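You operate a simulated robot arm through the tools that you are given. There is no shell and no other tool.

The job below is to be done with a simulated robot arm. You get a single attempt, and the scene is never put back.

JOB
Water the silt in the bay beaker up to the job slip's amount and stir it.
Fine: fill on the sink grid, within 15 ml; stir with the beaker back on the ledge; stand the rod in the empty large beaker, which stays upright. Set down upright: bay beaker.

Only the result counts: the job must be done as asked and must still hold three seconds after the hand-in. Knocking over, shifting, dropping, spilling or breaking anything else fails it.

ROBOT AND FRAMES
A 7-joint arm with a two-finger parallel gripper, fixed in place. Base frame: the origin is on the floor under the middle of its stand, x ahead of it, y to its left, z up. Units: cm, rad, N and s.
It reaches about 104.6 cm from its shoulder. Its first joint turns from -2.897 to 2.897 rad. Payload 1.57 kg.
The TCP is the grasp point between the finger pads, 3 cm short of the fingertips. In the tool frame z runs along the fingers and y along their closing line. Largest opening 8 cm; finger width 1.7, thickness 1.2; the body of the gripper, 4 by 8.2 cm, starts 8 cm behind the TCP.
Orientation is that of the tool frame in the base frame, as [roll, pitch, yaw] about the fixed x, y, z axes, in that order (R = Rz(yaw) Ry(pitch) Rx(roll)). With the fingers straight down and closing along the base's y, the tool's x points along the base's -x, its y along +y and its z along -z.

CONTROLS
- The arm moves only by the tool step_arm. Its argument "steps" is a list of rows, each an object (a shift or turn left out is 0, a gripper value left out holds the last) with "offset": the shift along the tool's x, y, z in m, a list of three; "dr": the turn, a rotation vector about the tool's x, y, z in rad, a list of three; "grip": the gripper command, from -1 (fully open) to 1 (shut), values between in proportion. In form: [{"offset": [tx, ty, tz], "dr": [wx, wy, wz], "grip": grip}, ...]. A call has 1 to 20 rows; each row shifts and turns the commanded pose from where the row before left it, along the tool's axes as they then stand. Rows are played at 5 a second. More than 5 cm and 0.15 rad between two rows, or a gripper value outside its range, and nothing of the call is played. Where a pose cannot be reached the arm comes as near as it can. A force on the tool above 40 N (or 10 N above the force at the start of the call, whichever is more), or a blocked arm, ends the call early, and 0.2 s more pass. Each finger travels about 15.3 cm/s and halts on what it meets, pressing with about 34 N; the grip force reading is that of the motor and also rises with nothing between the fingers. The clock runs only during rows and for 0.2 s after the last one: add rows that do not move to give the fingers time. It gives the time, the measured TCP pose, the force on the tool (base axes), the opening and the grip force at its end, in the units of the frame above (readings bear some noise), with the torque about the TCP (base axes, N m) and any sound that the robot's microphone picked up.
- Cameras (640 x 400 px; columns grow to the right, rows downward): "scene" is fixed at [22.04, -50.15, 163.15]; the picture's right is [0.92, -0.40, 0.00], its down [-0.19, -0.43, -0.88] and it looks along [0.35, 0.81, -0.47] (base axes); focal length 326 px, centre (320, 200). "wrist" rides on the gripper at [7.2, -0.7, -12.2] in the tool frame; the picture's right is [0.09, 1.00, 0.00], its down [-0.84, 0.08, -0.54] and it looks along [-0.54, 0.05, 0.84] (tool axes); focal length 238 px, centre (320, 200). There is no depth. A picture from a camera that has moved, and an enlarged one, comes with that camera's place and axes in the base frame and with its lens.
- camera(camera): a new picture of that camera. The clock stands still meanwhile.
- enlarge(camera, box): a new picture of the part [left, top, right, bottom] of that camera's present view, enlarged. The clock stands still meanwhile.
- hand_in(): hands the job in; it is judged then, once.

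Nothing tells you positions but the pictures and the camera data. Unless the task says otherwise, let go and move clear before handing in.

The tools are called after "Request:" as a command line: name --argument value ..., lists and objects as JSON in quotes. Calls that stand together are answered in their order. step_arm: Moves the arm, as the interface text tells. Its arguments: {"type":"object","properties":{"steps":{"type":"array","items":{"type":"object","properties":{"offset":{"type":"array","items":{"type":"number"}},"dr":{"type":"array","items":{"type":"number"}},"grip":{"type":"number"}}}}},"required":["steps"]} The other tools are called the same way: camera (camera) takes a picture; enlarge (camera, box) takes an enlarged picture of a part of a camera's view; hand_in () hands the job in.

At the start:

```text
time: 0.0
position: [51.89, 12.28, 132.92]
tool_rot: [-3.141, 0.001, -3.141]
ft_force: [-0.2, 0.6, 0.0]
ft_torque: [0.03, -0.01, -0.02]
gripper_width: 7.98
gripper_force: 0.1
```

scene: 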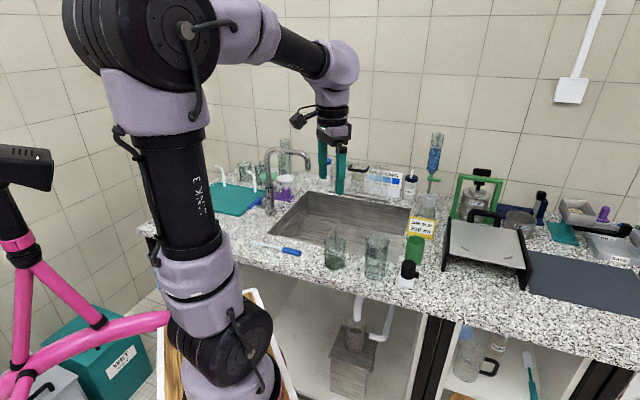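
wrist: 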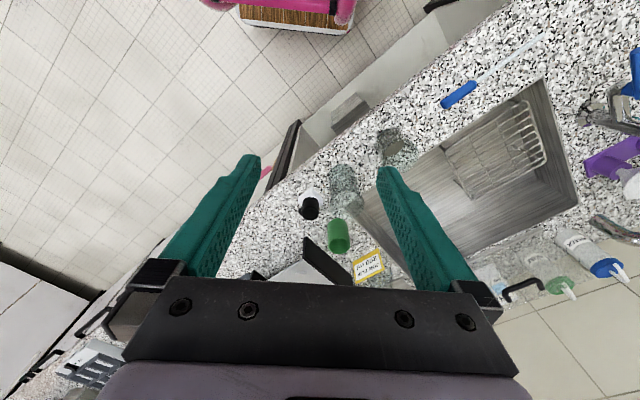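

I see a counter with a sink, two glass beakers on the front ledge, a blue-handled glass rod, a faucet, and a bay under the counter with a beaker on a block. I'll look closer at the details first.

Request:
enlarge --camera "scene" --box '[220, 130, 460, 280]'

Request:
enlarge --camera "scene" --box '[260, 270, 420, 400]'

Request:
enlarge --camera "scene" --box '[380, 130, 640, 300]'

Request:
enlarge --camera "wrist" --box '[280, 40, 640, 300]'

```text
2.67 times, centred on (340, 205) of scene
camera zoom: at [22.04, -50.15, 163.15], right [0.92, -0.4, 0.0], down [-0.19, -0.43, -0.88], along [0.35, 0.81, -0.47], focal length 868 px, centre (267, 187)
```

zoom: 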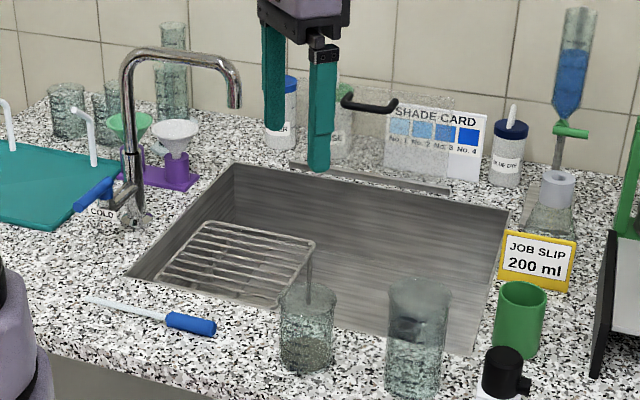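

```text
3.08 times, centred on (340, 335) of scene
camera zoom: at [22.04, -50.15, 163.15], right [0.92, -0.4, 0.0], down [-0.19, -0.43, -0.88], along [0.35, 0.81, -0.47], focal length 1002 px, centre (258, -215)
```

zoom: 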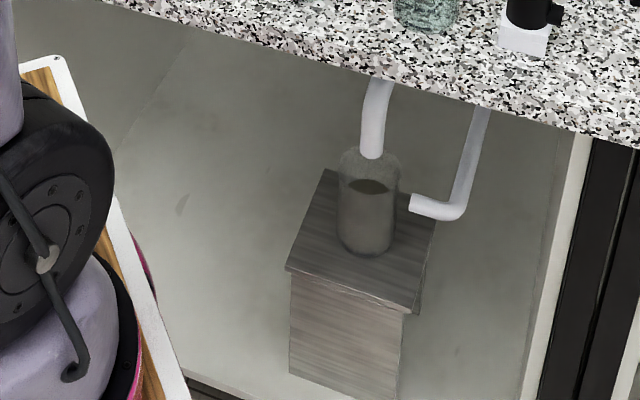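

```text
2.35 times, centred on (510, 215) of scene
camera zoom: at [22.04, -50.15, 163.15], right [0.92, -0.4, 0.0], down [-0.19, -0.43, -0.88], along [0.35, 0.81, -0.47], focal length 766 px, centre (-127, 165)
```

zoom: 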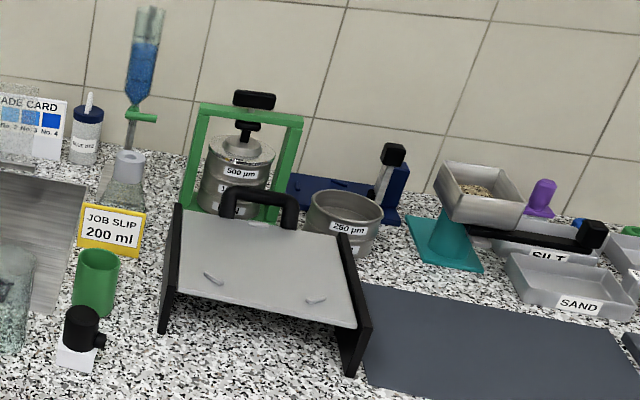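

```text
1.54 times, centred on (460, 170) of wrist
camera zoom: at [44.72, 11.6, 145.0], right [-0.09, 1.0, 0.0], down [0.84, 0.08, 0.54], along [0.54, 0.05, -0.84], focal length 367 px, centre (105, 246)
```

zoom: 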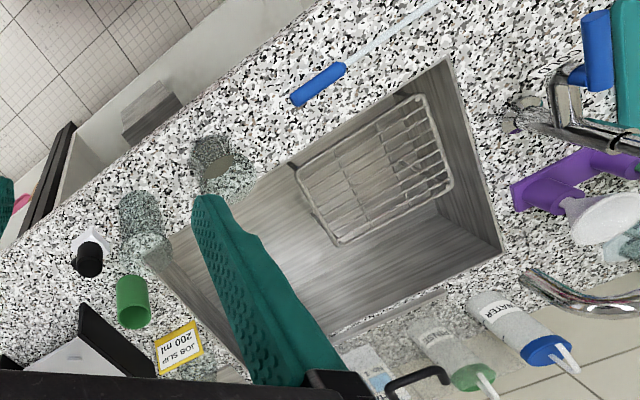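

I need a closer look at the beakers on the counter and the one in the bay below, so I can tell which holds silt and where the ledge is.

Request:
enlarge --camera "scene" --box '[315, 220, 405, 285]'

Request:
enlarge --camera "scene" --box '[325, 280, 395, 330]'

Request:
enlarge --camera "scene" --box '[420, 300, 600, 400]'

Request:
enlarge --camera "scene" --box '[205, 140, 315, 220]'

Request:
enlarge --camera "wrist" --box '[320, 80, 480, 200]'

```text
6.15 times, centred on (360, 252) of scene
camera zoom: at [22.04, -50.15, 163.15], right [0.92, -0.4, 0.0], down [-0.19, -0.43, -0.88], along [0.35, 0.81, -0.47], focal length 2004 px, centre (74, -123)
```

zoom: 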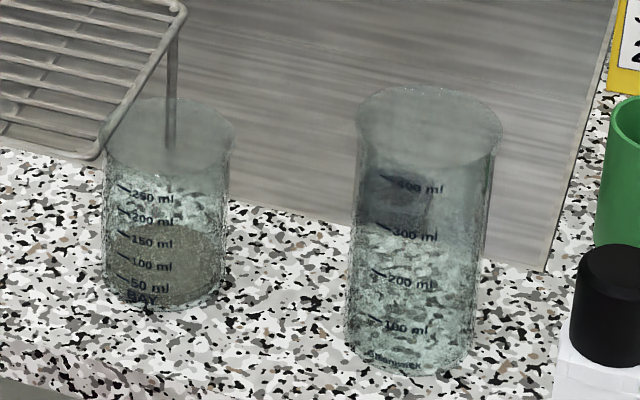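

```text
8.00 times, centred on (360, 305) of scene
camera zoom: at [22.04, -50.15, 163.15], right [0.92, -0.4, 0.0], down [-0.19, -0.43, -0.88], along [0.35, 0.81, -0.47], focal length 2605 px, centre (0, -640)
```

zoom: 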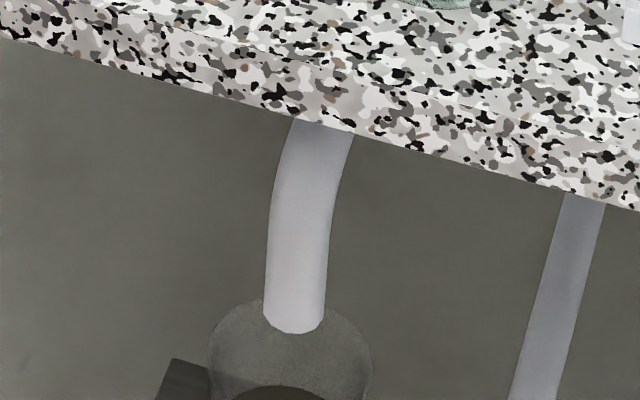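

```text
3.56 times, centred on (510, 350) of scene
camera zoom: at [22.04, -50.15, 163.15], right [0.92, -0.4, 0.0], down [-0.19, -0.43, -0.88], along [0.35, 0.81, -0.47], focal length 1158 px, centre (-356, -333)
```

zoom: 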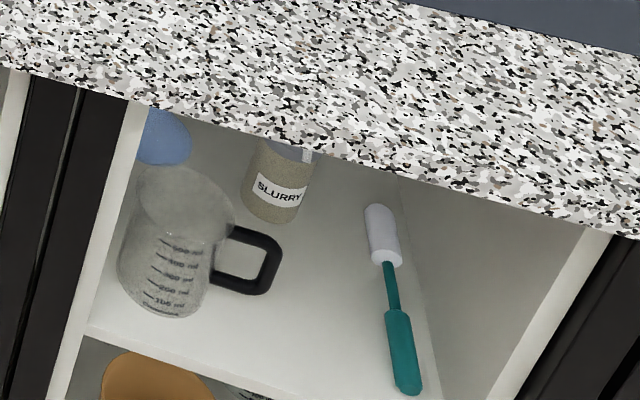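

```text
5.00 times, centred on (260, 180) of scene
camera zoom: at [22.04, -50.15, 163.15], right [0.92, -0.4, 0.0], down [-0.19, -0.43, -0.88], along [0.35, 0.81, -0.47], focal length 1628 px, centre (620, 300)
```

zoom: 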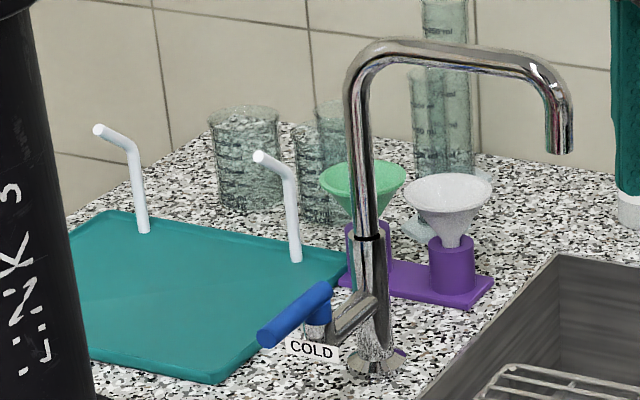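

```text
3.33 times, centred on (400, 140) of wrist
camera zoom: at [44.72, 11.6, 145.0], right [-0.09, 1.0, 0.0], down [0.84, 0.08, 0.54], along [0.54, 0.05, -0.84], focal length 794 px, centre (53, 400)
```

zoom: 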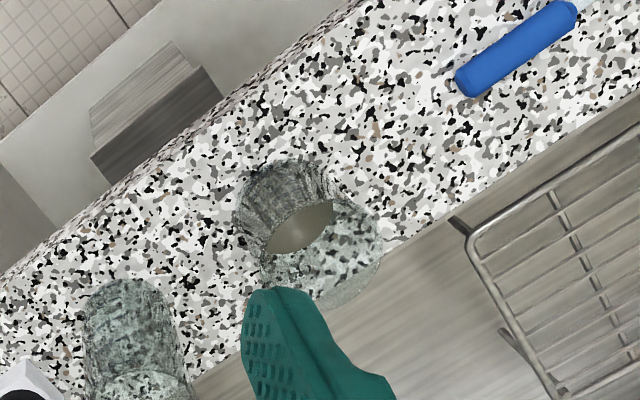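

The small beaker on the front ledge is marked "BAY" and already holds silt. The 400 ml beaker next to it is the empty large one, and the slip says 200 ml. I put the counter top near z≈88, running diagonally, with the bay beaker near (63,31) and the spout over the grid near (63,56). I'll turn the wrist camera to face along the counter's depth and measure properly.

Request:
step_arm --steps '[{"dr": [0, 0, -0.1454]}, {"dr": [0, 0, -0.1454]}, {"dr": [0, 0, -0.1454]}, {"dr": [0, 0, -0.1454]}, {"dr": [0, 0, -0.1454]}, {"dr": [0, 0, -0.1454]}, {}, {}]'

Request:
camera --camera "wrist"

Request:
camera --camera "scene"

```text
time: 1.8
position: [51.89, 12.19, 132.9]
tool_rot: [-3.141, -0.001, -2.269]
ft_force: [0.3, 0.4, 0.7]
ft_torque: [0.03, 0.02, -0.01]
gripper_width: 8.02
gripper_force: 0.1
```

```text
taken
camera wrist: at [47.82, 6.29, 144.98], right [-0.82, 0.57, 0.0], down [0.48, 0.69, 0.54], along [0.31, 0.45, -0.84], focal length 238 px, centre (320, 200)
```

wrist: 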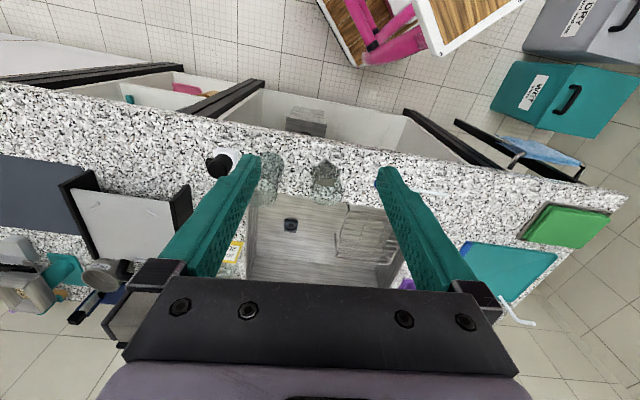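

```text
taken
```

scene: 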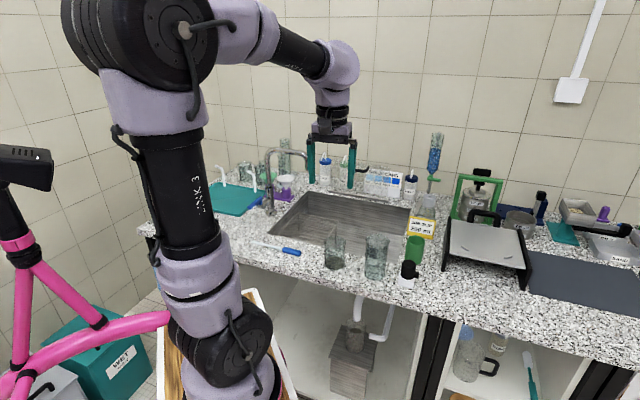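

Both views agree that the counter front edge runs at about 45° to the base axes. I'll square the tool to it and slide left to look at the faucet, lever and grid.

Request:
step_arm --steps '[{"dr": [0, 0, 0.087]}, {"offset": [-0.0067, 0.04, 0.0114]}, {"offset": [-0.0067, 0.04, 0.0114]}, {"offset": [-0.0067, 0.04, 0.0114]}, {"offset": [-0.0067, 0.04, 0.0114]}, {"offset": [-0.0067, 0.04, 0.0114]}, {"offset": [-0.0067, 0.04, 0.0114]}, {"offset": [-0.0067, 0.04, 0.0114]}, {}, {}]'

Request:
camera --camera "wrist"

Request:
enlarge --camera "wrist" --box '[180, 100, 640, 390]'

```text
time: 4.0
position: [35.33, 35.5, 124.89]
tool_rot: [-3.14, 0.001, -2.357]
ft_force: [0.2, 0.0, 0.6]
ft_torque: [-0.02, 0.01, -0.01]
gripper_width: 7.99
gripper_force: 0.1
```

```text
taken
camera wrist: at [30.84, 29.85, 137.03], right [-0.77, 0.64, 0.0], down [0.54, 0.65, 0.54], along [0.35, 0.42, -0.84], focal length 238 px, centre (320, 200)
```

wrist: 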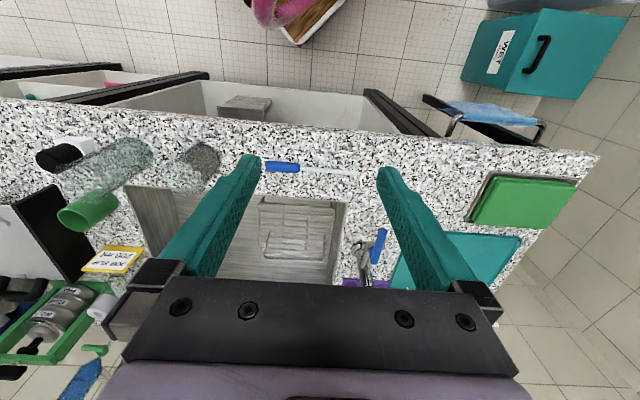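

```text
1.38 times, centred on (410, 245) of wrist
camera zoom: at [30.84, 29.85, 137.03], right [-0.77, 0.64, 0.0], down [0.54, 0.65, 0.54], along [0.35, 0.42, -0.84], focal length 329 px, centre (196, 138)
```

zoom: 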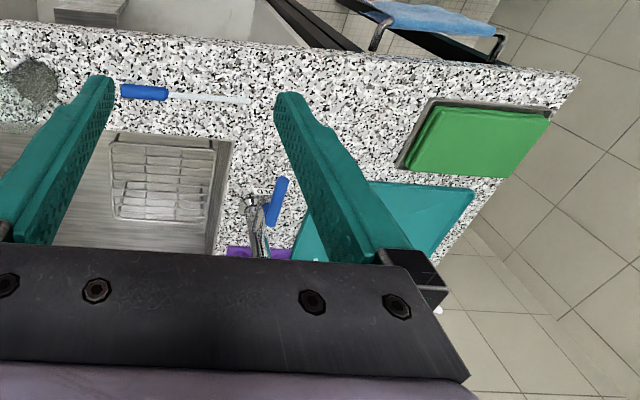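

The rod lies parallel to the counter edge, its blue handle toward the beaker side. Next I'll move closer to the faucet to see the lever and spout.

Request:
step_arm --steps '[{"offset": [-0.012, 0.036, 0.014]}, {"offset": [-0.012, 0.036, 0.014]}, {"offset": [-0.012, 0.036, 0.014]}, {"offset": [-0.012, 0.036, 0.014]}, {"offset": [-0.012, 0.036, 0.014]}, {}, {}]'

Request:
camera --camera "wrist"

Request:
camera --camera "scene"

Request:
enlarge --camera "wrist" --box '[200, 140, 440, 290]'

```text
time: 5.6
position: [27.06, 52.47, 118.01]
tool_rot: [3.141, 0.0, -2.357]
ft_force: [-0.8, -0.5, -0.5]
ft_torque: [0.06, 0.02, -0.01]
gripper_width: 7.99
gripper_force: 0.1
```

```text
taken
camera wrist: at [22.44, 46.91, 130.03], right [-0.77, 0.64, 0.0], down [0.54, 0.65, 0.54], along [0.35, 0.42, -0.84], focal length 238 px, centre (320, 200)
```

wrist: 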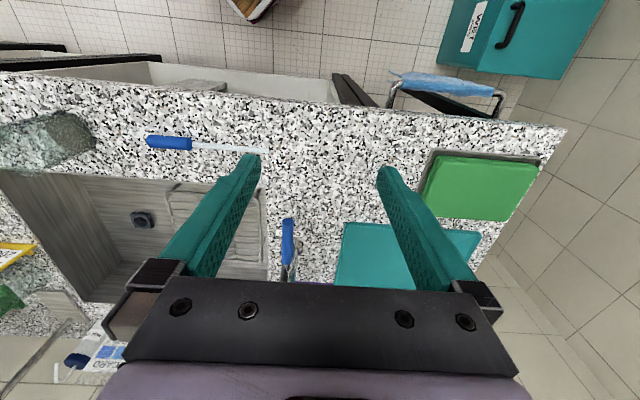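

```text
taken
```

scene: 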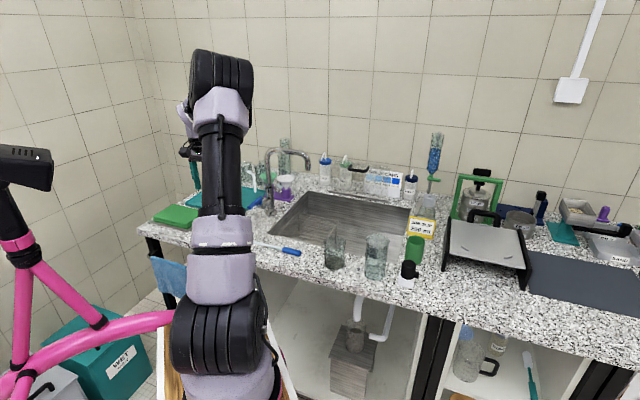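

```text
2.67 times, centred on (320, 215) of wrist
camera zoom: at [22.44, 46.91, 130.03], right [-0.77, 0.64, 0.0], down [0.54, 0.65, 0.54], along [0.35, 0.42, -0.84], focal length 636 px, centre (320, 160)
```

zoom: 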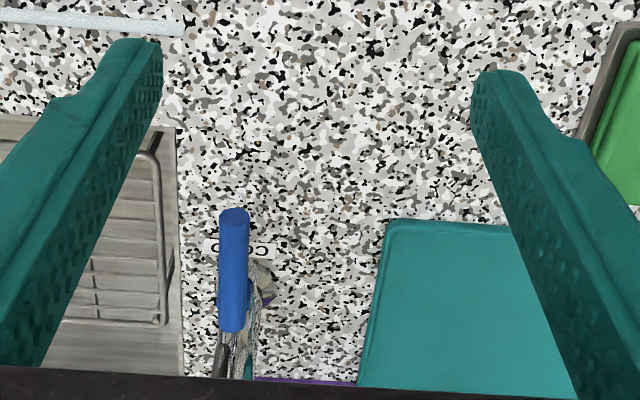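

The lever is a horizontal blue bar pointing toward the robot, from about N=82 to N=72.5 at height 100.5. I'll zoom in on the faucet mechanism and the spout.

Request:
enlarge --camera "scene" --box '[240, 180, 300, 220]'

Request:
enlarge --camera "scene" --box '[250, 135, 370, 250]'

Request:
enlarge --camera "wrist" --box '[270, 210, 320, 285]'

```text
10.00 times, centred on (270, 200) of scene
camera zoom: at [22.04, -50.15, 163.15], right [0.92, -0.4, 0.0], down [-0.19, -0.43, -0.88], along [0.35, 0.81, -0.47], focal length 3257 px, centre (820, 200)
```

zoom: 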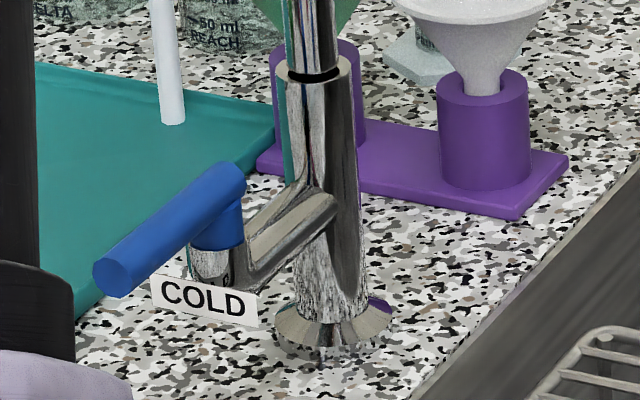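

```text
3.48 times, centred on (310, 192) of scene
camera zoom: at [22.04, -50.15, 163.15], right [0.92, -0.4, 0.0], down [-0.19, -0.43, -0.88], along [0.35, 0.81, -0.47], focal length 1133 px, centre (355, 226)
```

zoom: 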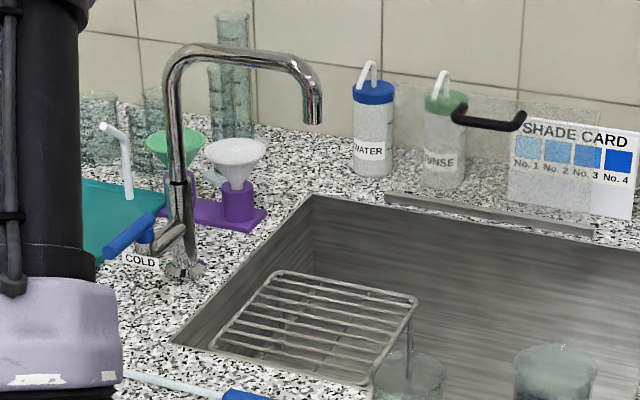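

```text
5.33 times, centred on (295, 248) of wrist
camera zoom: at [22.44, 46.91, 130.03], right [-0.77, 0.64, 0.0], down [0.54, 0.65, 0.54], along [0.35, 0.42, -0.84], focal length 1271 px, centre (453, -53)
```

zoom: 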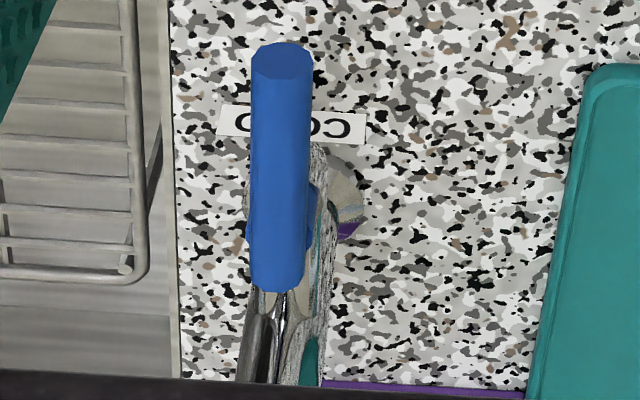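

The valve is a lever on a vertical post, so it should swing about the vertical axis. The spout outlet sits near N≈86.3, C'≈-4, Z≈114, right above the grid centre, where N points away from the robot and C' runs left along the counter. Now I'll go back over the bay beaker to measure it.

Request:
step_arm --steps '[{"offset": [0.01, -0.04, 0]}, {"offset": [0.01, -0.04, 0]}, {"offset": [0.01, -0.04, 0]}, {"offset": [0.01, -0.04, 0]}, {"offset": [0.01, -0.04, 0]}, {"offset": [0.01, -0.04, 0]}, {"offset": [0.01, -0.04, 0]}, {"offset": [0.01, -0.04, 0]}, {"offset": [0.01, -0.04, 0]}, {"offset": [0.01, -0.04, 0]}, {}, {}]'

Request:
camera --camera "wrist"

Request:
enlarge --camera "wrist" --box '[200, 100, 440, 290]'

```text
time: 8.2
position: [48.17, 16.9, 117.97]
tool_rot: [3.14, 0.0, -2.357]
ft_force: [0.3, 0.3, -0.5]
ft_torque: [0.02, 0.0, 0.0]
gripper_width: 8.0
gripper_force: 0.1
```

```text
taken
camera wrist: at [43.59, 11.33, 130.03], right [-0.77, 0.64, 0.0], down [0.54, 0.65, 0.54], along [0.35, 0.42, -0.84], focal length 238 px, centre (320, 200)
```

wrist: 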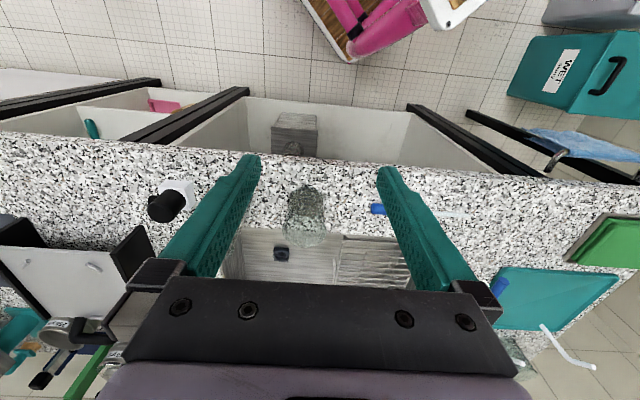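

```text
2.11 times, centred on (320, 195) of wrist
camera zoom: at [43.59, 11.33, 130.03], right [-0.77, 0.64, 0.0], down [0.54, 0.65, 0.54], along [0.35, 0.42, -0.84], focal length 502 px, centre (320, 210)
```

zoom: 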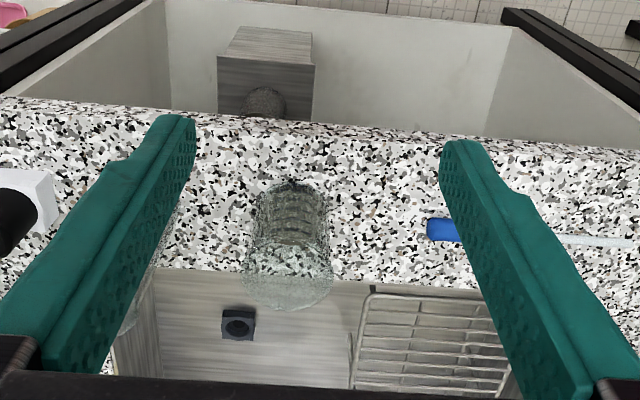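

I'll enlarge the beaker itself to get its base and rim.

Request:
enlarge --camera "wrist" --box '[270, 170, 350, 255]'

Request:
enlarge --camera "scene" --box '[310, 225, 355, 275]'

```text
4.71 times, centred on (310, 212) of wrist
camera zoom: at [43.59, 11.33, 130.03], right [-0.77, 0.64, 0.0], down [0.54, 0.65, 0.54], along [0.35, 0.42, -0.84], focal length 1122 px, centre (367, 141)
```

zoom: 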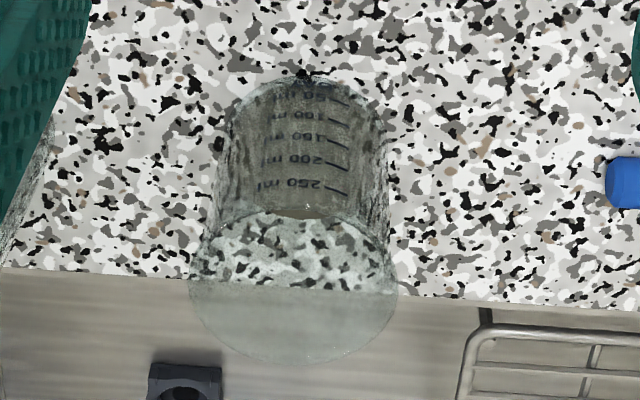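

```text
8.00 times, centred on (332, 250) of scene
camera zoom: at [22.04, -50.15, 163.15], right [0.92, -0.4, 0.0], down [-0.19, -0.43, -0.88], along [0.35, 0.81, -0.47], focal length 2605 px, centre (220, -200)
```

zoom: 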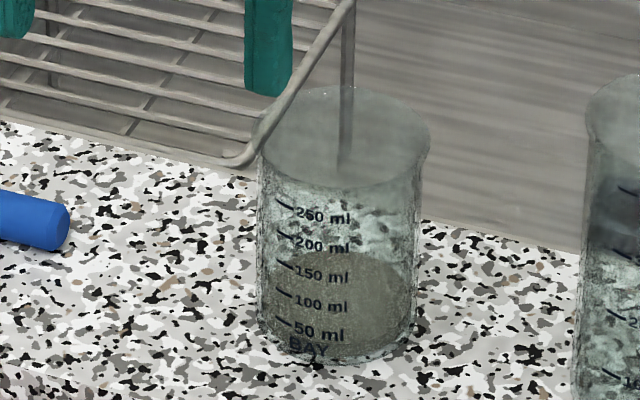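

The bay beaker is at about N=65.5, C'=-23, base near z≈89, rim near z≈98.5, body about 7 cm wide. A vertical gripper can't fit under the spout, so I'll tilt the gripper 45° forward for a sideways-down grasp and check the view.

Request:
step_arm --steps '[{"dr": [0, -0.131, 0]}, {"dr": [0, -0.131, 0]}, {"dr": [0, -0.131, 0]}, {"dr": [0, -0.131, 0]}, {"dr": [0, -0.131, 0]}, {"dr": [0, -0.131, 0]}, {}, {}]'

Request:
camera --camera "wrist"

Request:
camera --camera "scene"

```text
time: 10.0
position: [51.23, 20.28, 121.2]
tool_rot: [-3.141, 0.786, -2.356]
ft_force: [-0.2, 0.1, 1.1]
ft_torque: [0.0, 0.0, -0.01]
gripper_width: 8.0
gripper_force: 0.0
out of reach, approached as far as the arm can: row 5, 6
```

```text
taken
camera wrist: at [42.13, 10.13, 124.59], right [-0.75, 0.66, -0.07], down [0.09, 0.2, 0.97], along [0.66, 0.72, -0.21], focal length 238 px, centre (320, 200)
```

wrist: 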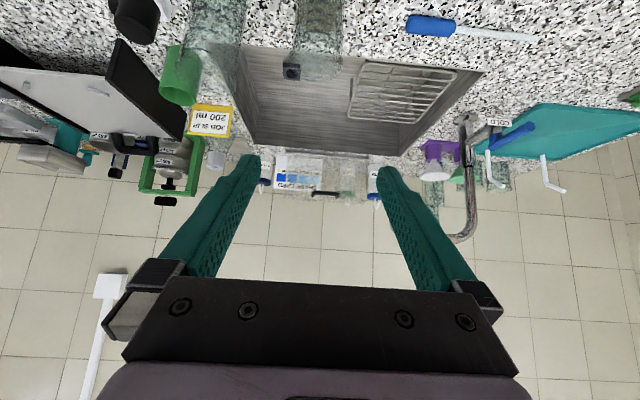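

```text
taken
```

scene: 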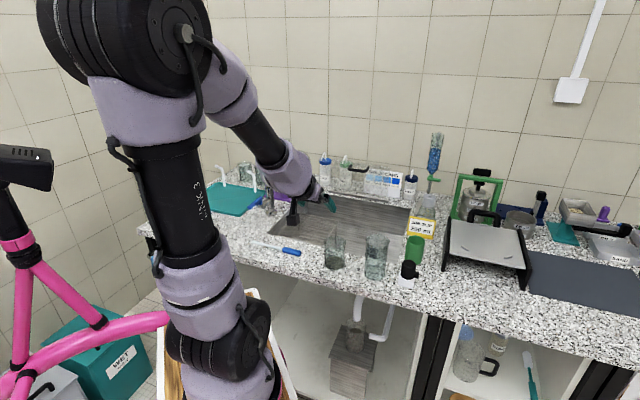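

At 45° the arm couldn't hold that close a point, so it slid outward slightly to (N 50.6, Z 121). I'll move down and forward to a pre-grasp point in front of the beaker.

Request:
step_arm --steps '[{"offset": [0.018, -0.0022, 0.036]}, {"offset": [0.018, -0.0022, 0.036]}, {"offset": [0.018, -0.0022, 0.036]}, {"offset": [0.018, -0.0022, 0.036]}, {"offset": [0.018, -0.0022, 0.036]}, {}, {}]'

Request:
camera --camera "wrist"

Request:
camera --camera "scene"

```text
time: 11.6
position: [57.43, 25.01, 102.37]
tool_rot: [-3.14, 0.788, -2.357]
ft_force: [0.1, 0.5, 0.2]
ft_torque: [-0.03, 0.01, 0.02]
gripper_width: 8.01
gripper_force: 0.0
out of reach, approached as far as the arm can: row 1, 2
```

```text
taken
camera wrist: at [48.2, 14.78, 105.93], right [-0.75, 0.66, -0.07], down [0.09, 0.2, 0.98], along [0.65, 0.73, -0.21], focal length 238 px, centre (320, 200)
```

wrist: 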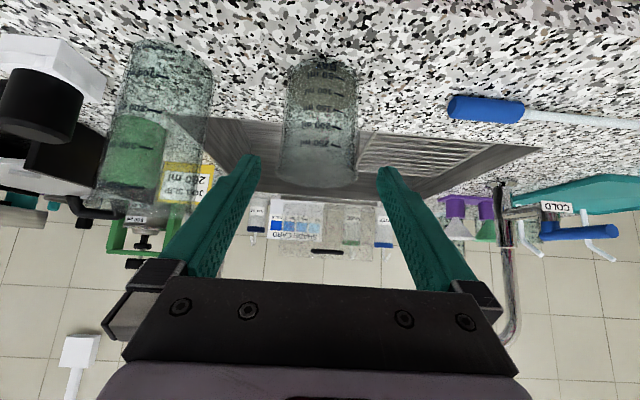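

```text
taken
```

scene: 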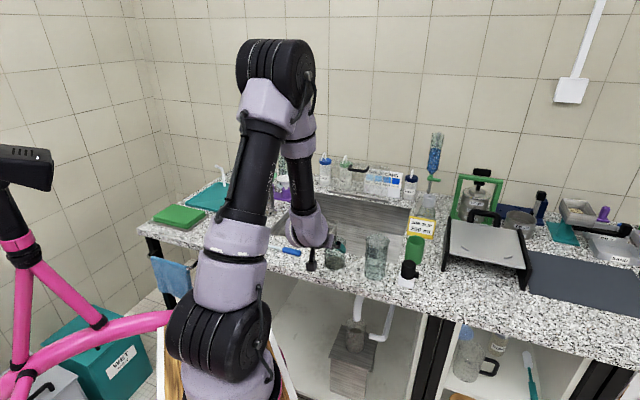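

The beaker is well centred between the fingers. I'll zoom in to pin down its base and rim rows before closing in.

Request:
enlarge --camera "wrist" --box '[240, 30, 400, 210]'

Request:
enlarge --camera "scene" --box '[280, 215, 400, 290]'

```text
2.22 times, centred on (320, 120) of wrist
camera zoom: at [48.2, 14.78, 105.93], right [-0.75, 0.66, -0.07], down [0.09, 0.2, 0.98], along [0.65, 0.73, -0.21], focal length 530 px, centre (320, 378)
```

zoom: 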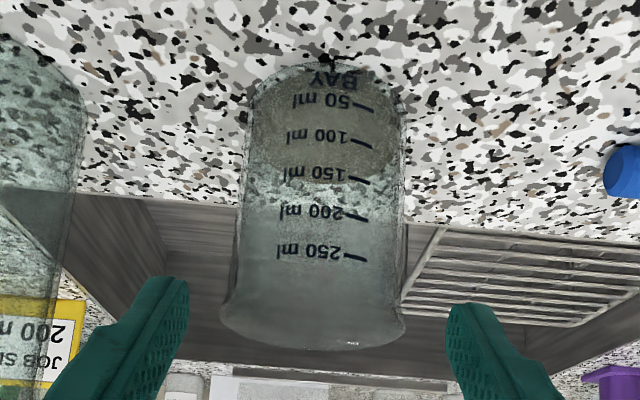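

```text
5.33 times, centred on (340, 252) of scene
camera zoom: at [22.04, -50.15, 163.15], right [0.92, -0.4, 0.0], down [-0.19, -0.43, -0.88], along [0.35, 0.81, -0.47], focal length 1737 px, centre (213, -80)
```

zoom: 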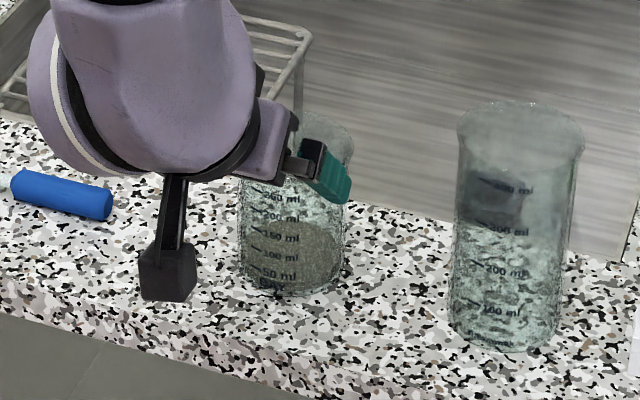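

From two views the counter top is at Z≈90.0, the beaker's centre at N≈65.0, C'≈-23.05, its body about 6.8 cm wide and its rim about 7.5 cm. I'll drop to grasp height in front of it, then slide in horizontally so the fingers pass below the flared rim.

Request:
step_arm --steps '[{"offset": [0.021, -0.0003, 0.0076]}, {"offset": [0.021, -0.0003, 0.0076]}, {"offset": [0.021, -0.0003, 0.0076]}, {"offset": [0.021, -0.0003, 0.0076]}, {}, {}]'

Request:
camera --camera "wrist"

Request:
enlarge --camera "scene" --box '[250, 200, 400, 300]'

```text
time: 13.0
position: [55.44, 22.52, 94.32]
tool_rot: [-3.141, 0.784, -2.356]
ft_force: [0.5, 0.7, -0.6]
ft_torque: [0.01, -0.01, 0.01]
gripper_width: 8.0
gripper_force: 0.1
out of reach, approached as far as the arm can: row 3, 4
```

```text
taken
camera wrist: at [46.19, 12.37, 97.71], right [-0.75, 0.66, -0.07], down [0.09, 0.2, 0.98], along [0.65, 0.73, -0.21], focal length 238 px, centre (320, 200)
```

wrist: 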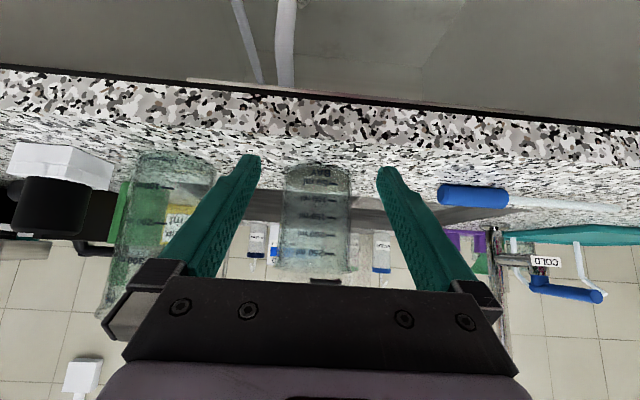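

```text
4.00 times, centred on (325, 250) of scene
camera zoom: at [22.04, -50.15, 163.15], right [0.92, -0.4, 0.0], down [-0.19, -0.43, -0.88], along [0.35, 0.81, -0.47], focal length 1303 px, centre (300, 0)
```

zoom: 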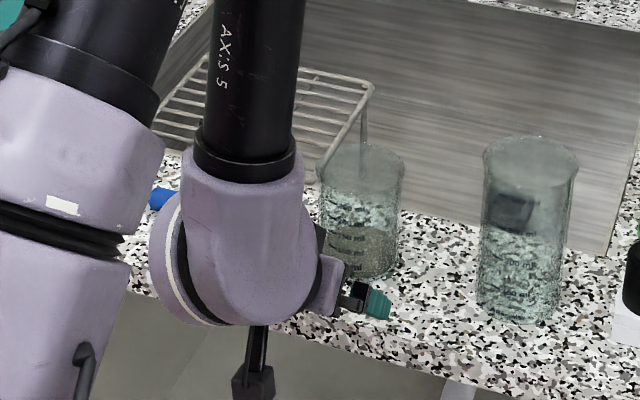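

I'm level with the beaker's middle and about 10 cm in front. I'll move in 6.5 cm horizontally and re-check the centring.

Request:
step_arm --steps '[{"offset": [-0.0115, 0, 0.0115]}, {"offset": [-0.0115, 0, 0.0115]}, {"offset": [-0.0115, 0, 0.0115]}, {"offset": [-0.0115, 0, 0.0115]}, {}, {}]'

Request:
camera --camera "wrist"

Request:
enlarge --camera "scene" --box '[280, 210, 400, 290]'

```text
time: 14.4
position: [59.82, 27.31, 94.47]
tool_rot: [-3.141, 0.788, -2.356]
ft_force: [-0.1, -0.7, -0.2]
ft_torque: [0.01, -0.03, 0.0]
gripper_width: 7.99
gripper_force: 0.0
```

```text
taken
camera wrist: at [50.7, 17.06, 97.8], right [-0.75, 0.66, -0.07], down [0.09, 0.2, 0.98], along [0.65, 0.73, -0.21], focal length 238 px, centre (320, 200)
```

wrist: 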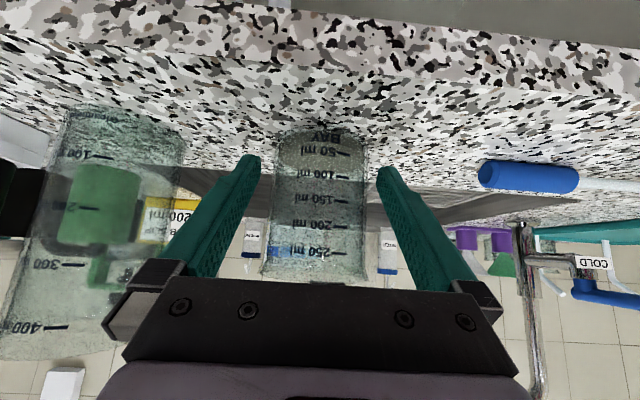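

```text
5.00 times, centred on (340, 250) of scene
camera zoom: at [22.04, -50.15, 163.15], right [0.92, -0.4, 0.0], down [-0.19, -0.43, -0.88], along [0.35, 0.81, -0.47], focal length 1628 px, centre (220, -50)
```

zoom: 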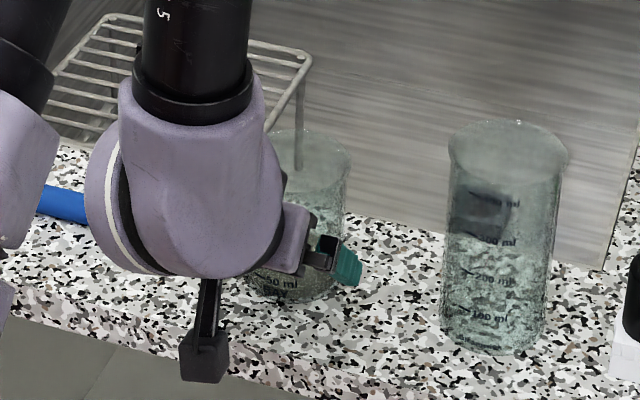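

Centred at C'≈-23.0. I'll go in the last 3.5 cm and close the fingers gently on the glass.

Request:
step_arm --steps '[{"offset": [-0.0083, 0, 0.0083]}, {"offset": [-0.0083, 0, 0.0083]}, {"offset": [-0.0083, 0, 0.0083]}, {}, {}]'

Request:
step_arm --steps '[{"grip": -0.6}, {"grip": -0.6}, {"grip": -0.6}, {"grip": -0.6}]'

Request:
camera --camera "wrist"

```text
time: 15.6
position: [62.33, 29.73, 94.32]
tool_rot: [3.141, 0.785, -2.358]
ft_force: [-0.3, -0.6, 0.4]
ft_torque: [-0.01, -0.01, 0.0]
gripper_width: 8.02
gripper_force: 0.0
```

```text
time: 16.6
position: [62.46, 29.82, 94.35]
tool_rot: [3.141, 0.788, -2.355]
ft_force: [0.9, 0.7, 1.1]
ft_torque: [0.03, -0.01, 0.04]
gripper_width: 6.53
gripper_force: 33.8
```

```text
taken
camera wrist: at [53.2, 19.49, 97.75], right [-0.75, 0.66, -0.07], down [0.09, 0.2, 0.98], along [0.65, 0.73, -0.21], focal length 238 px, centre (320, 200)
```

wrist: 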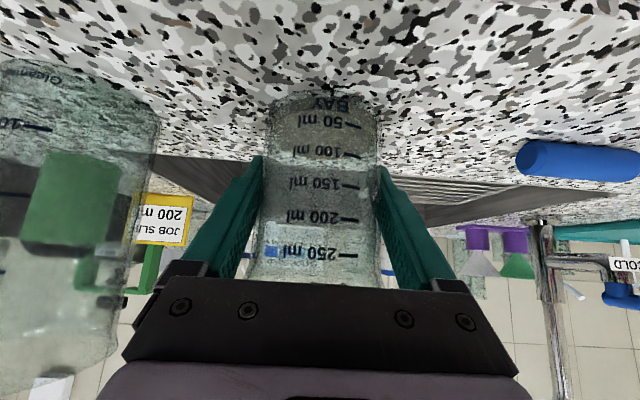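

The beaker is gripped at 6.53 cm opening with TCP at N=65.25, C'=-23.08, Z=94.35, which is the pose to return it to. I'll lift slowly and check that it holds.

Request:
step_arm --steps '[{"offset": [-0.004, 0, -0.004]}, {"offset": [-0.007, 0, -0.007]}, {"offset": [-0.01, 0, -0.01]}, {"offset": [-0.01, 0, -0.01]}, {"offset": [-0.01, 0, -0.01]}, {"offset": [-0.006, 0, -0.006]}, {}, {}]'

Request:
camera --camera "wrist"

Request:
enlarge --camera "scene" --box '[250, 130, 410, 290]'

```text
time: 18.4
position: [62.56, 29.76, 100.93]
tool_rot: [-3.141, 0.787, -2.356]
ft_force: [-0.4, -0.7, -2.1]
ft_torque: [0.0, -0.01, -0.01]
gripper_width: 6.52
gripper_force: 33.8
```

```text
taken
camera wrist: at [53.36, 19.5, 104.32], right [-0.75, 0.66, -0.07], down [0.09, 0.2, 0.98], along [0.66, 0.73, -0.21], focal length 238 px, centre (320, 200)
```

wrist: 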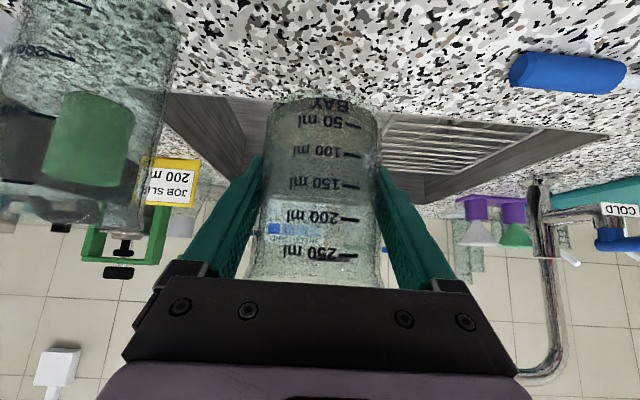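

```text
2.50 times, centred on (330, 210) of scene
camera zoom: at [22.04, -50.15, 163.15], right [0.92, -0.4, 0.0], down [-0.19, -0.43, -0.88], along [0.35, 0.81, -0.47], focal length 814 px, centre (295, 175)
```

zoom: 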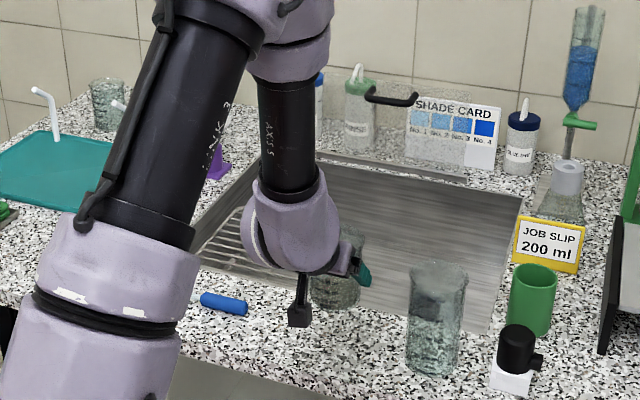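

The grip holds and the force shows the beaker's weight. I'll carry it level toward the grid, pausing partway to check clearances to the faucet.

Request:
step_arm --steps '[{"offset": [-0.0075, 0.0095, 0.0075]}, {"offset": [-0.01485, 0.019, 0.01485]}, {"offset": [-0.01485, 0.019, 0.01485]}, {"offset": [-0.01485, 0.019, 0.01485]}, {"offset": [-0.01485, 0.019, 0.01485]}, {"offset": [-0.01485, 0.019, 0.01485]}, {"offset": [-0.01485, 0.019, 0.01485]}, {"offset": [-0.0075, 0.0095, 0.0075]}, {}, {}]'

Request:
camera --camera "wrist"

Request:
camera --camera "scene"

Request:
enlarge --camera "scene" --box '[240, 130, 400, 270]'

```text
time: 20.6
position: [63.34, 49.33, 100.83]
tool_rot: [3.14, 0.786, -2.357]
ft_force: [1.3, -0.7, -1.9]
ft_torque: [-0.03, -0.02, 0.02]
gripper_width: 6.53
gripper_force: 33.6
```

```text
taken
camera wrist: at [54.18, 39.21, 104.24], right [-0.75, 0.66, -0.07], down [0.09, 0.2, 0.98], along [0.65, 0.73, -0.21], focal length 238 px, centre (320, 200)
```

wrist: 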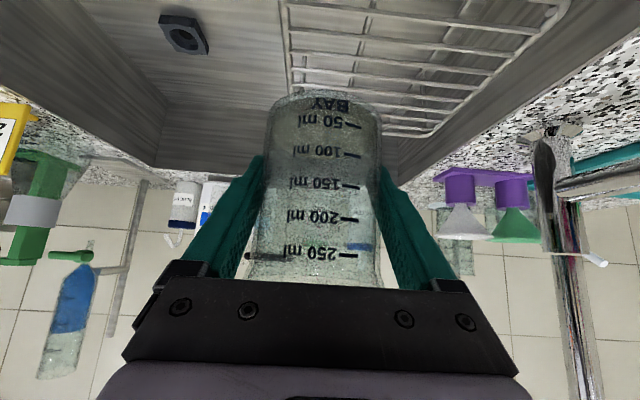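

```text
taken
```

scene: 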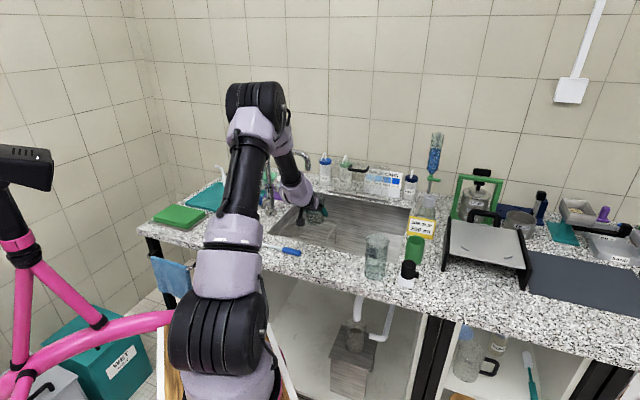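

```text
2.86 times, centred on (320, 200) of scene
camera zoom: at [22.04, -50.15, 163.15], right [0.92, -0.4, 0.0], down [-0.19, -0.43, -0.88], along [0.35, 0.81, -0.47], focal length 930 px, centre (320, 200)
```

zoom: 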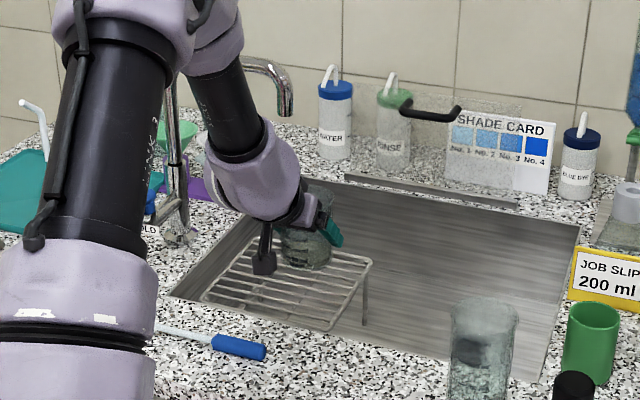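

The grid spans roughly N 77.5–95.8 and C' -13.2 to 6.5, centred under the spout. I'll carry the beaker the rest of the way over its centre.

Request:
step_arm --steps '[{"offset": [-0.0078, 0.0097, 0.0078]}, {"offset": [-0.0156, 0.0193, 0.0156]}, {"offset": [-0.0156, 0.0193, 0.0156]}, {"offset": [-0.0078, 0.0097, 0.0078]}, {}, {}]'

Request:
camera --camera "wrist"

Request:
enlarge --camera "scene" --box '[240, 130, 400, 270]'

```text
time: 22.0
position: [63.87, 58.27, 101.04]
tool_rot: [3.14, 0.784, -2.356]
ft_force: [-0.6, -0.1, -1.2]
ft_torque: [-0.04, 0.0, -0.02]
gripper_width: 6.5
gripper_force: 34.4
```

```text
taken
camera wrist: at [54.67, 48.06, 104.32], right [-0.75, 0.66, -0.07], down [0.09, 0.2, 0.98], along [0.65, 0.73, -0.21], focal length 238 px, centre (320, 200)
```

wrist: 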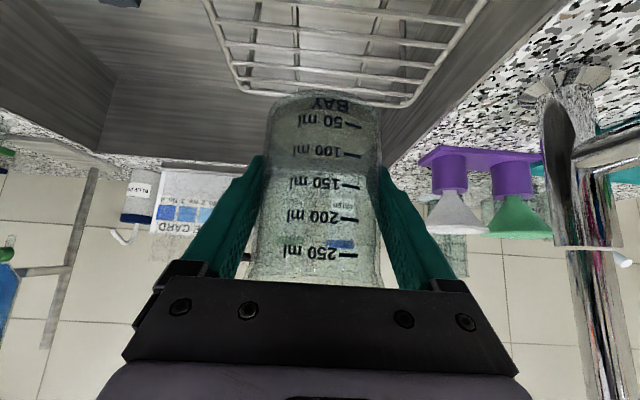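

```text
2.86 times, centred on (320, 200) of scene
camera zoom: at [22.04, -50.15, 163.15], right [0.92, -0.4, 0.0], down [-0.19, -0.43, -0.88], along [0.35, 0.81, -0.47], focal length 930 px, centre (320, 200)
```

zoom: 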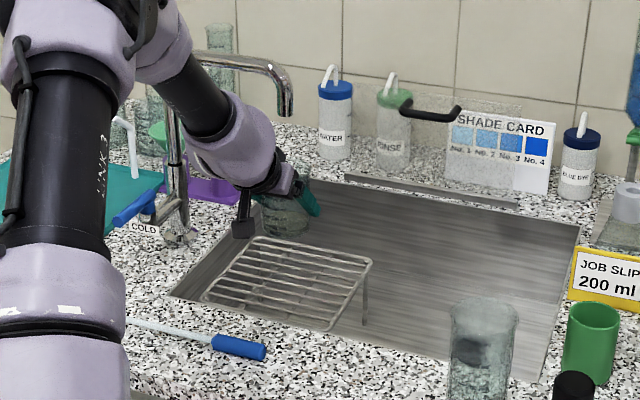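

The beaker is in line below the outlet in this view. I'll lower it most of the way, then creep down until I feel the grid.

Request:
step_arm --steps '[{"offset": [0.0085, 0, 0.0085]}, {"offset": [0.0113, 0, 0.0113]}, {"offset": [0.0113, 0, 0.0113]}, {"offset": [0.0113, 0, 0.0113]}, {"offset": [0.0085, 0, 0.0085]}, {}]'

Request:
camera --camera "wrist"

Request:
enlarge --camera "scene" --box '[240, 130, 400, 270]'

```text
time: 23.4
position: [63.96, 58.34, 93.75]
tool_rot: [-3.141, 0.787, -2.356]
ft_force: [-0.7, -0.4, -1.6]
ft_torque: [-0.01, -0.01, 0.01]
gripper_width: 6.53
gripper_force: 34.0
```

```text
taken
camera wrist: at [54.79, 48.13, 97.16], right [-0.75, 0.66, -0.07], down [0.09, 0.2, 0.98], along [0.65, 0.73, -0.21], focal length 238 px, centre (320, 200)
```

wrist: 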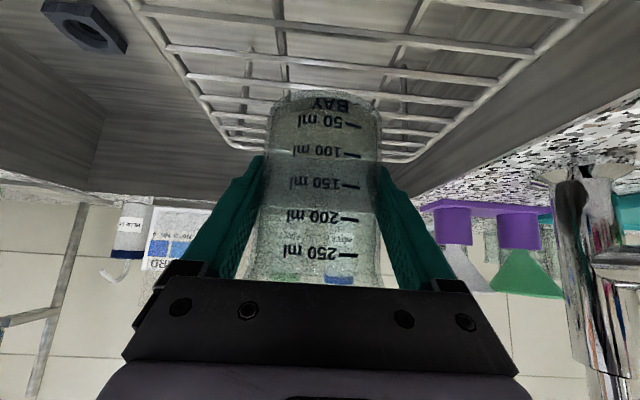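

```text
2.86 times, centred on (320, 200) of scene
camera zoom: at [22.04, -50.15, 163.15], right [0.92, -0.4, 0.0], down [-0.19, -0.43, -0.88], along [0.35, 0.81, -0.47], focal length 930 px, centre (320, 200)
```

zoom: 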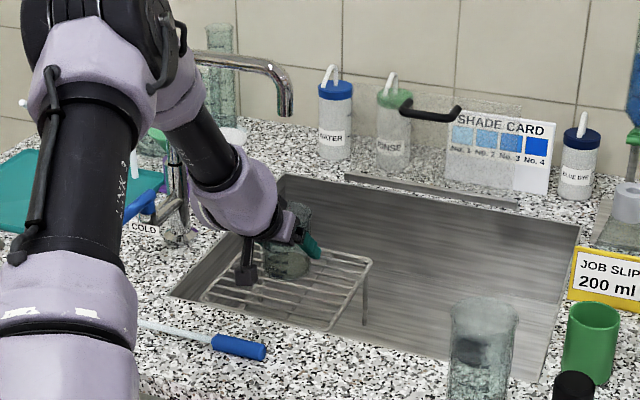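

Still a little above the grid. I'll creep down in small steps.

Request:
step_arm --steps '[{"offset": [0.003, 0, 0.003]}, {"offset": [0.003, 0, 0.003]}, {"offset": [0.003, 0, 0.003]}, {}]'

Request:
camera --camera "wrist"

Request:
enlarge --camera "scene" --box '[280, 170, 350, 230]'

```text
time: 24.4
position: [64.0, 58.3, 92.5]
tool_rot: [-3.141, 0.788, -2.355]
ft_force: [-1.0, 0.5, -2.0]
ft_torque: [-0.02, -0.01, -0.01]
gripper_width: 6.53
gripper_force: 34.1
```

```text
taken
camera wrist: at [54.84, 48.13, 95.91], right [-0.75, 0.66, -0.06], down [0.09, 0.2, 0.98], along [0.65, 0.73, -0.21], focal length 238 px, centre (320, 200)
```

wrist: 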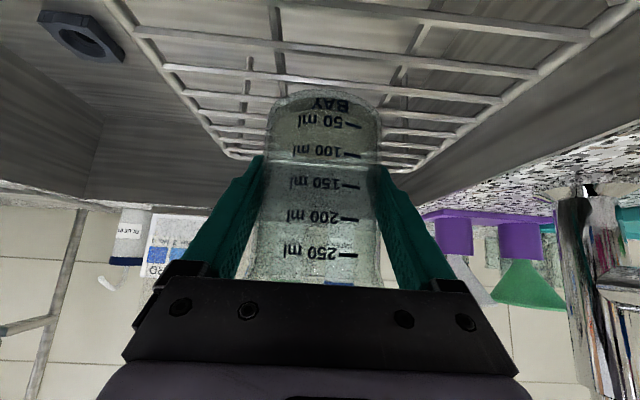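

```text
6.67 times, centred on (315, 200) of scene
camera zoom: at [22.04, -50.15, 163.15], right [0.92, -0.4, 0.0], down [-0.19, -0.43, -0.88], along [0.35, 0.81, -0.47], focal length 2171 px, centre (353, 200)
```

zoom: 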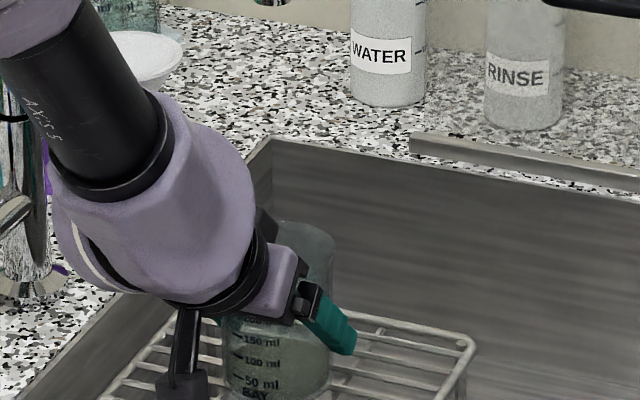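

No contact yet. I'll keep creeping down.

Request:
step_arm --steps '[{"offset": [0.0025, 0, 0.0025]}, {"offset": [0.0025, 0, 0.0025]}, {}]'

Request:
step_arm --steps '[{"offset": [0.0025, 0, 0.0025]}, {"offset": [0.0025, 0, 0.0025]}, {}]'

```text
time: 25.2
position: [64.12, 58.28, 91.84]
tool_rot: [-3.141, 0.787, -2.358]
ft_force: [0.3, 0.5, -0.8]
ft_torque: [-0.01, 0.01, -0.02]
gripper_width: 6.53
gripper_force: 33.7
```

```text
time: 26.0
position: [63.99, 58.24, 91.05]
tool_rot: [3.141, 0.786, -2.356]
ft_force: [0.4, -1.4, -0.7]
ft_torque: [0.02, 0.0, 0.0]
gripper_width: 6.52
gripper_force: 34.5
```

Request:
camera --camera "wrist"

Request:
enlarge --camera "scene" --box '[280, 190, 350, 245]'

```text
taken
camera wrist: at [54.83, 48.08, 94.57], right [-0.75, 0.66, -0.07], down [0.09, 0.2, 0.98], along [0.66, 0.73, -0.21], focal length 238 px, centre (320, 200)
```

wrist: 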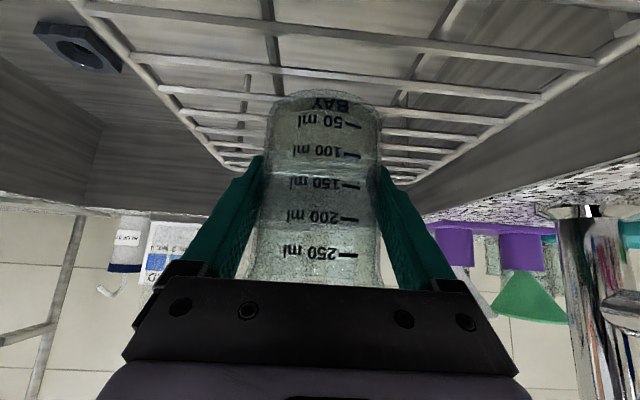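

```text
7.27 times, centred on (315, 218) of scene
camera zoom: at [22.04, -50.15, 163.15], right [0.92, -0.4, 0.0], down [-0.19, -0.43, -0.88], along [0.35, 0.81, -0.47], focal length 2368 px, centre (356, 73)
```

zoom: 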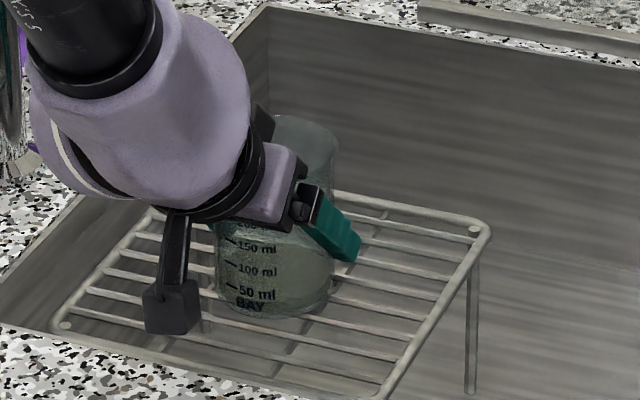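

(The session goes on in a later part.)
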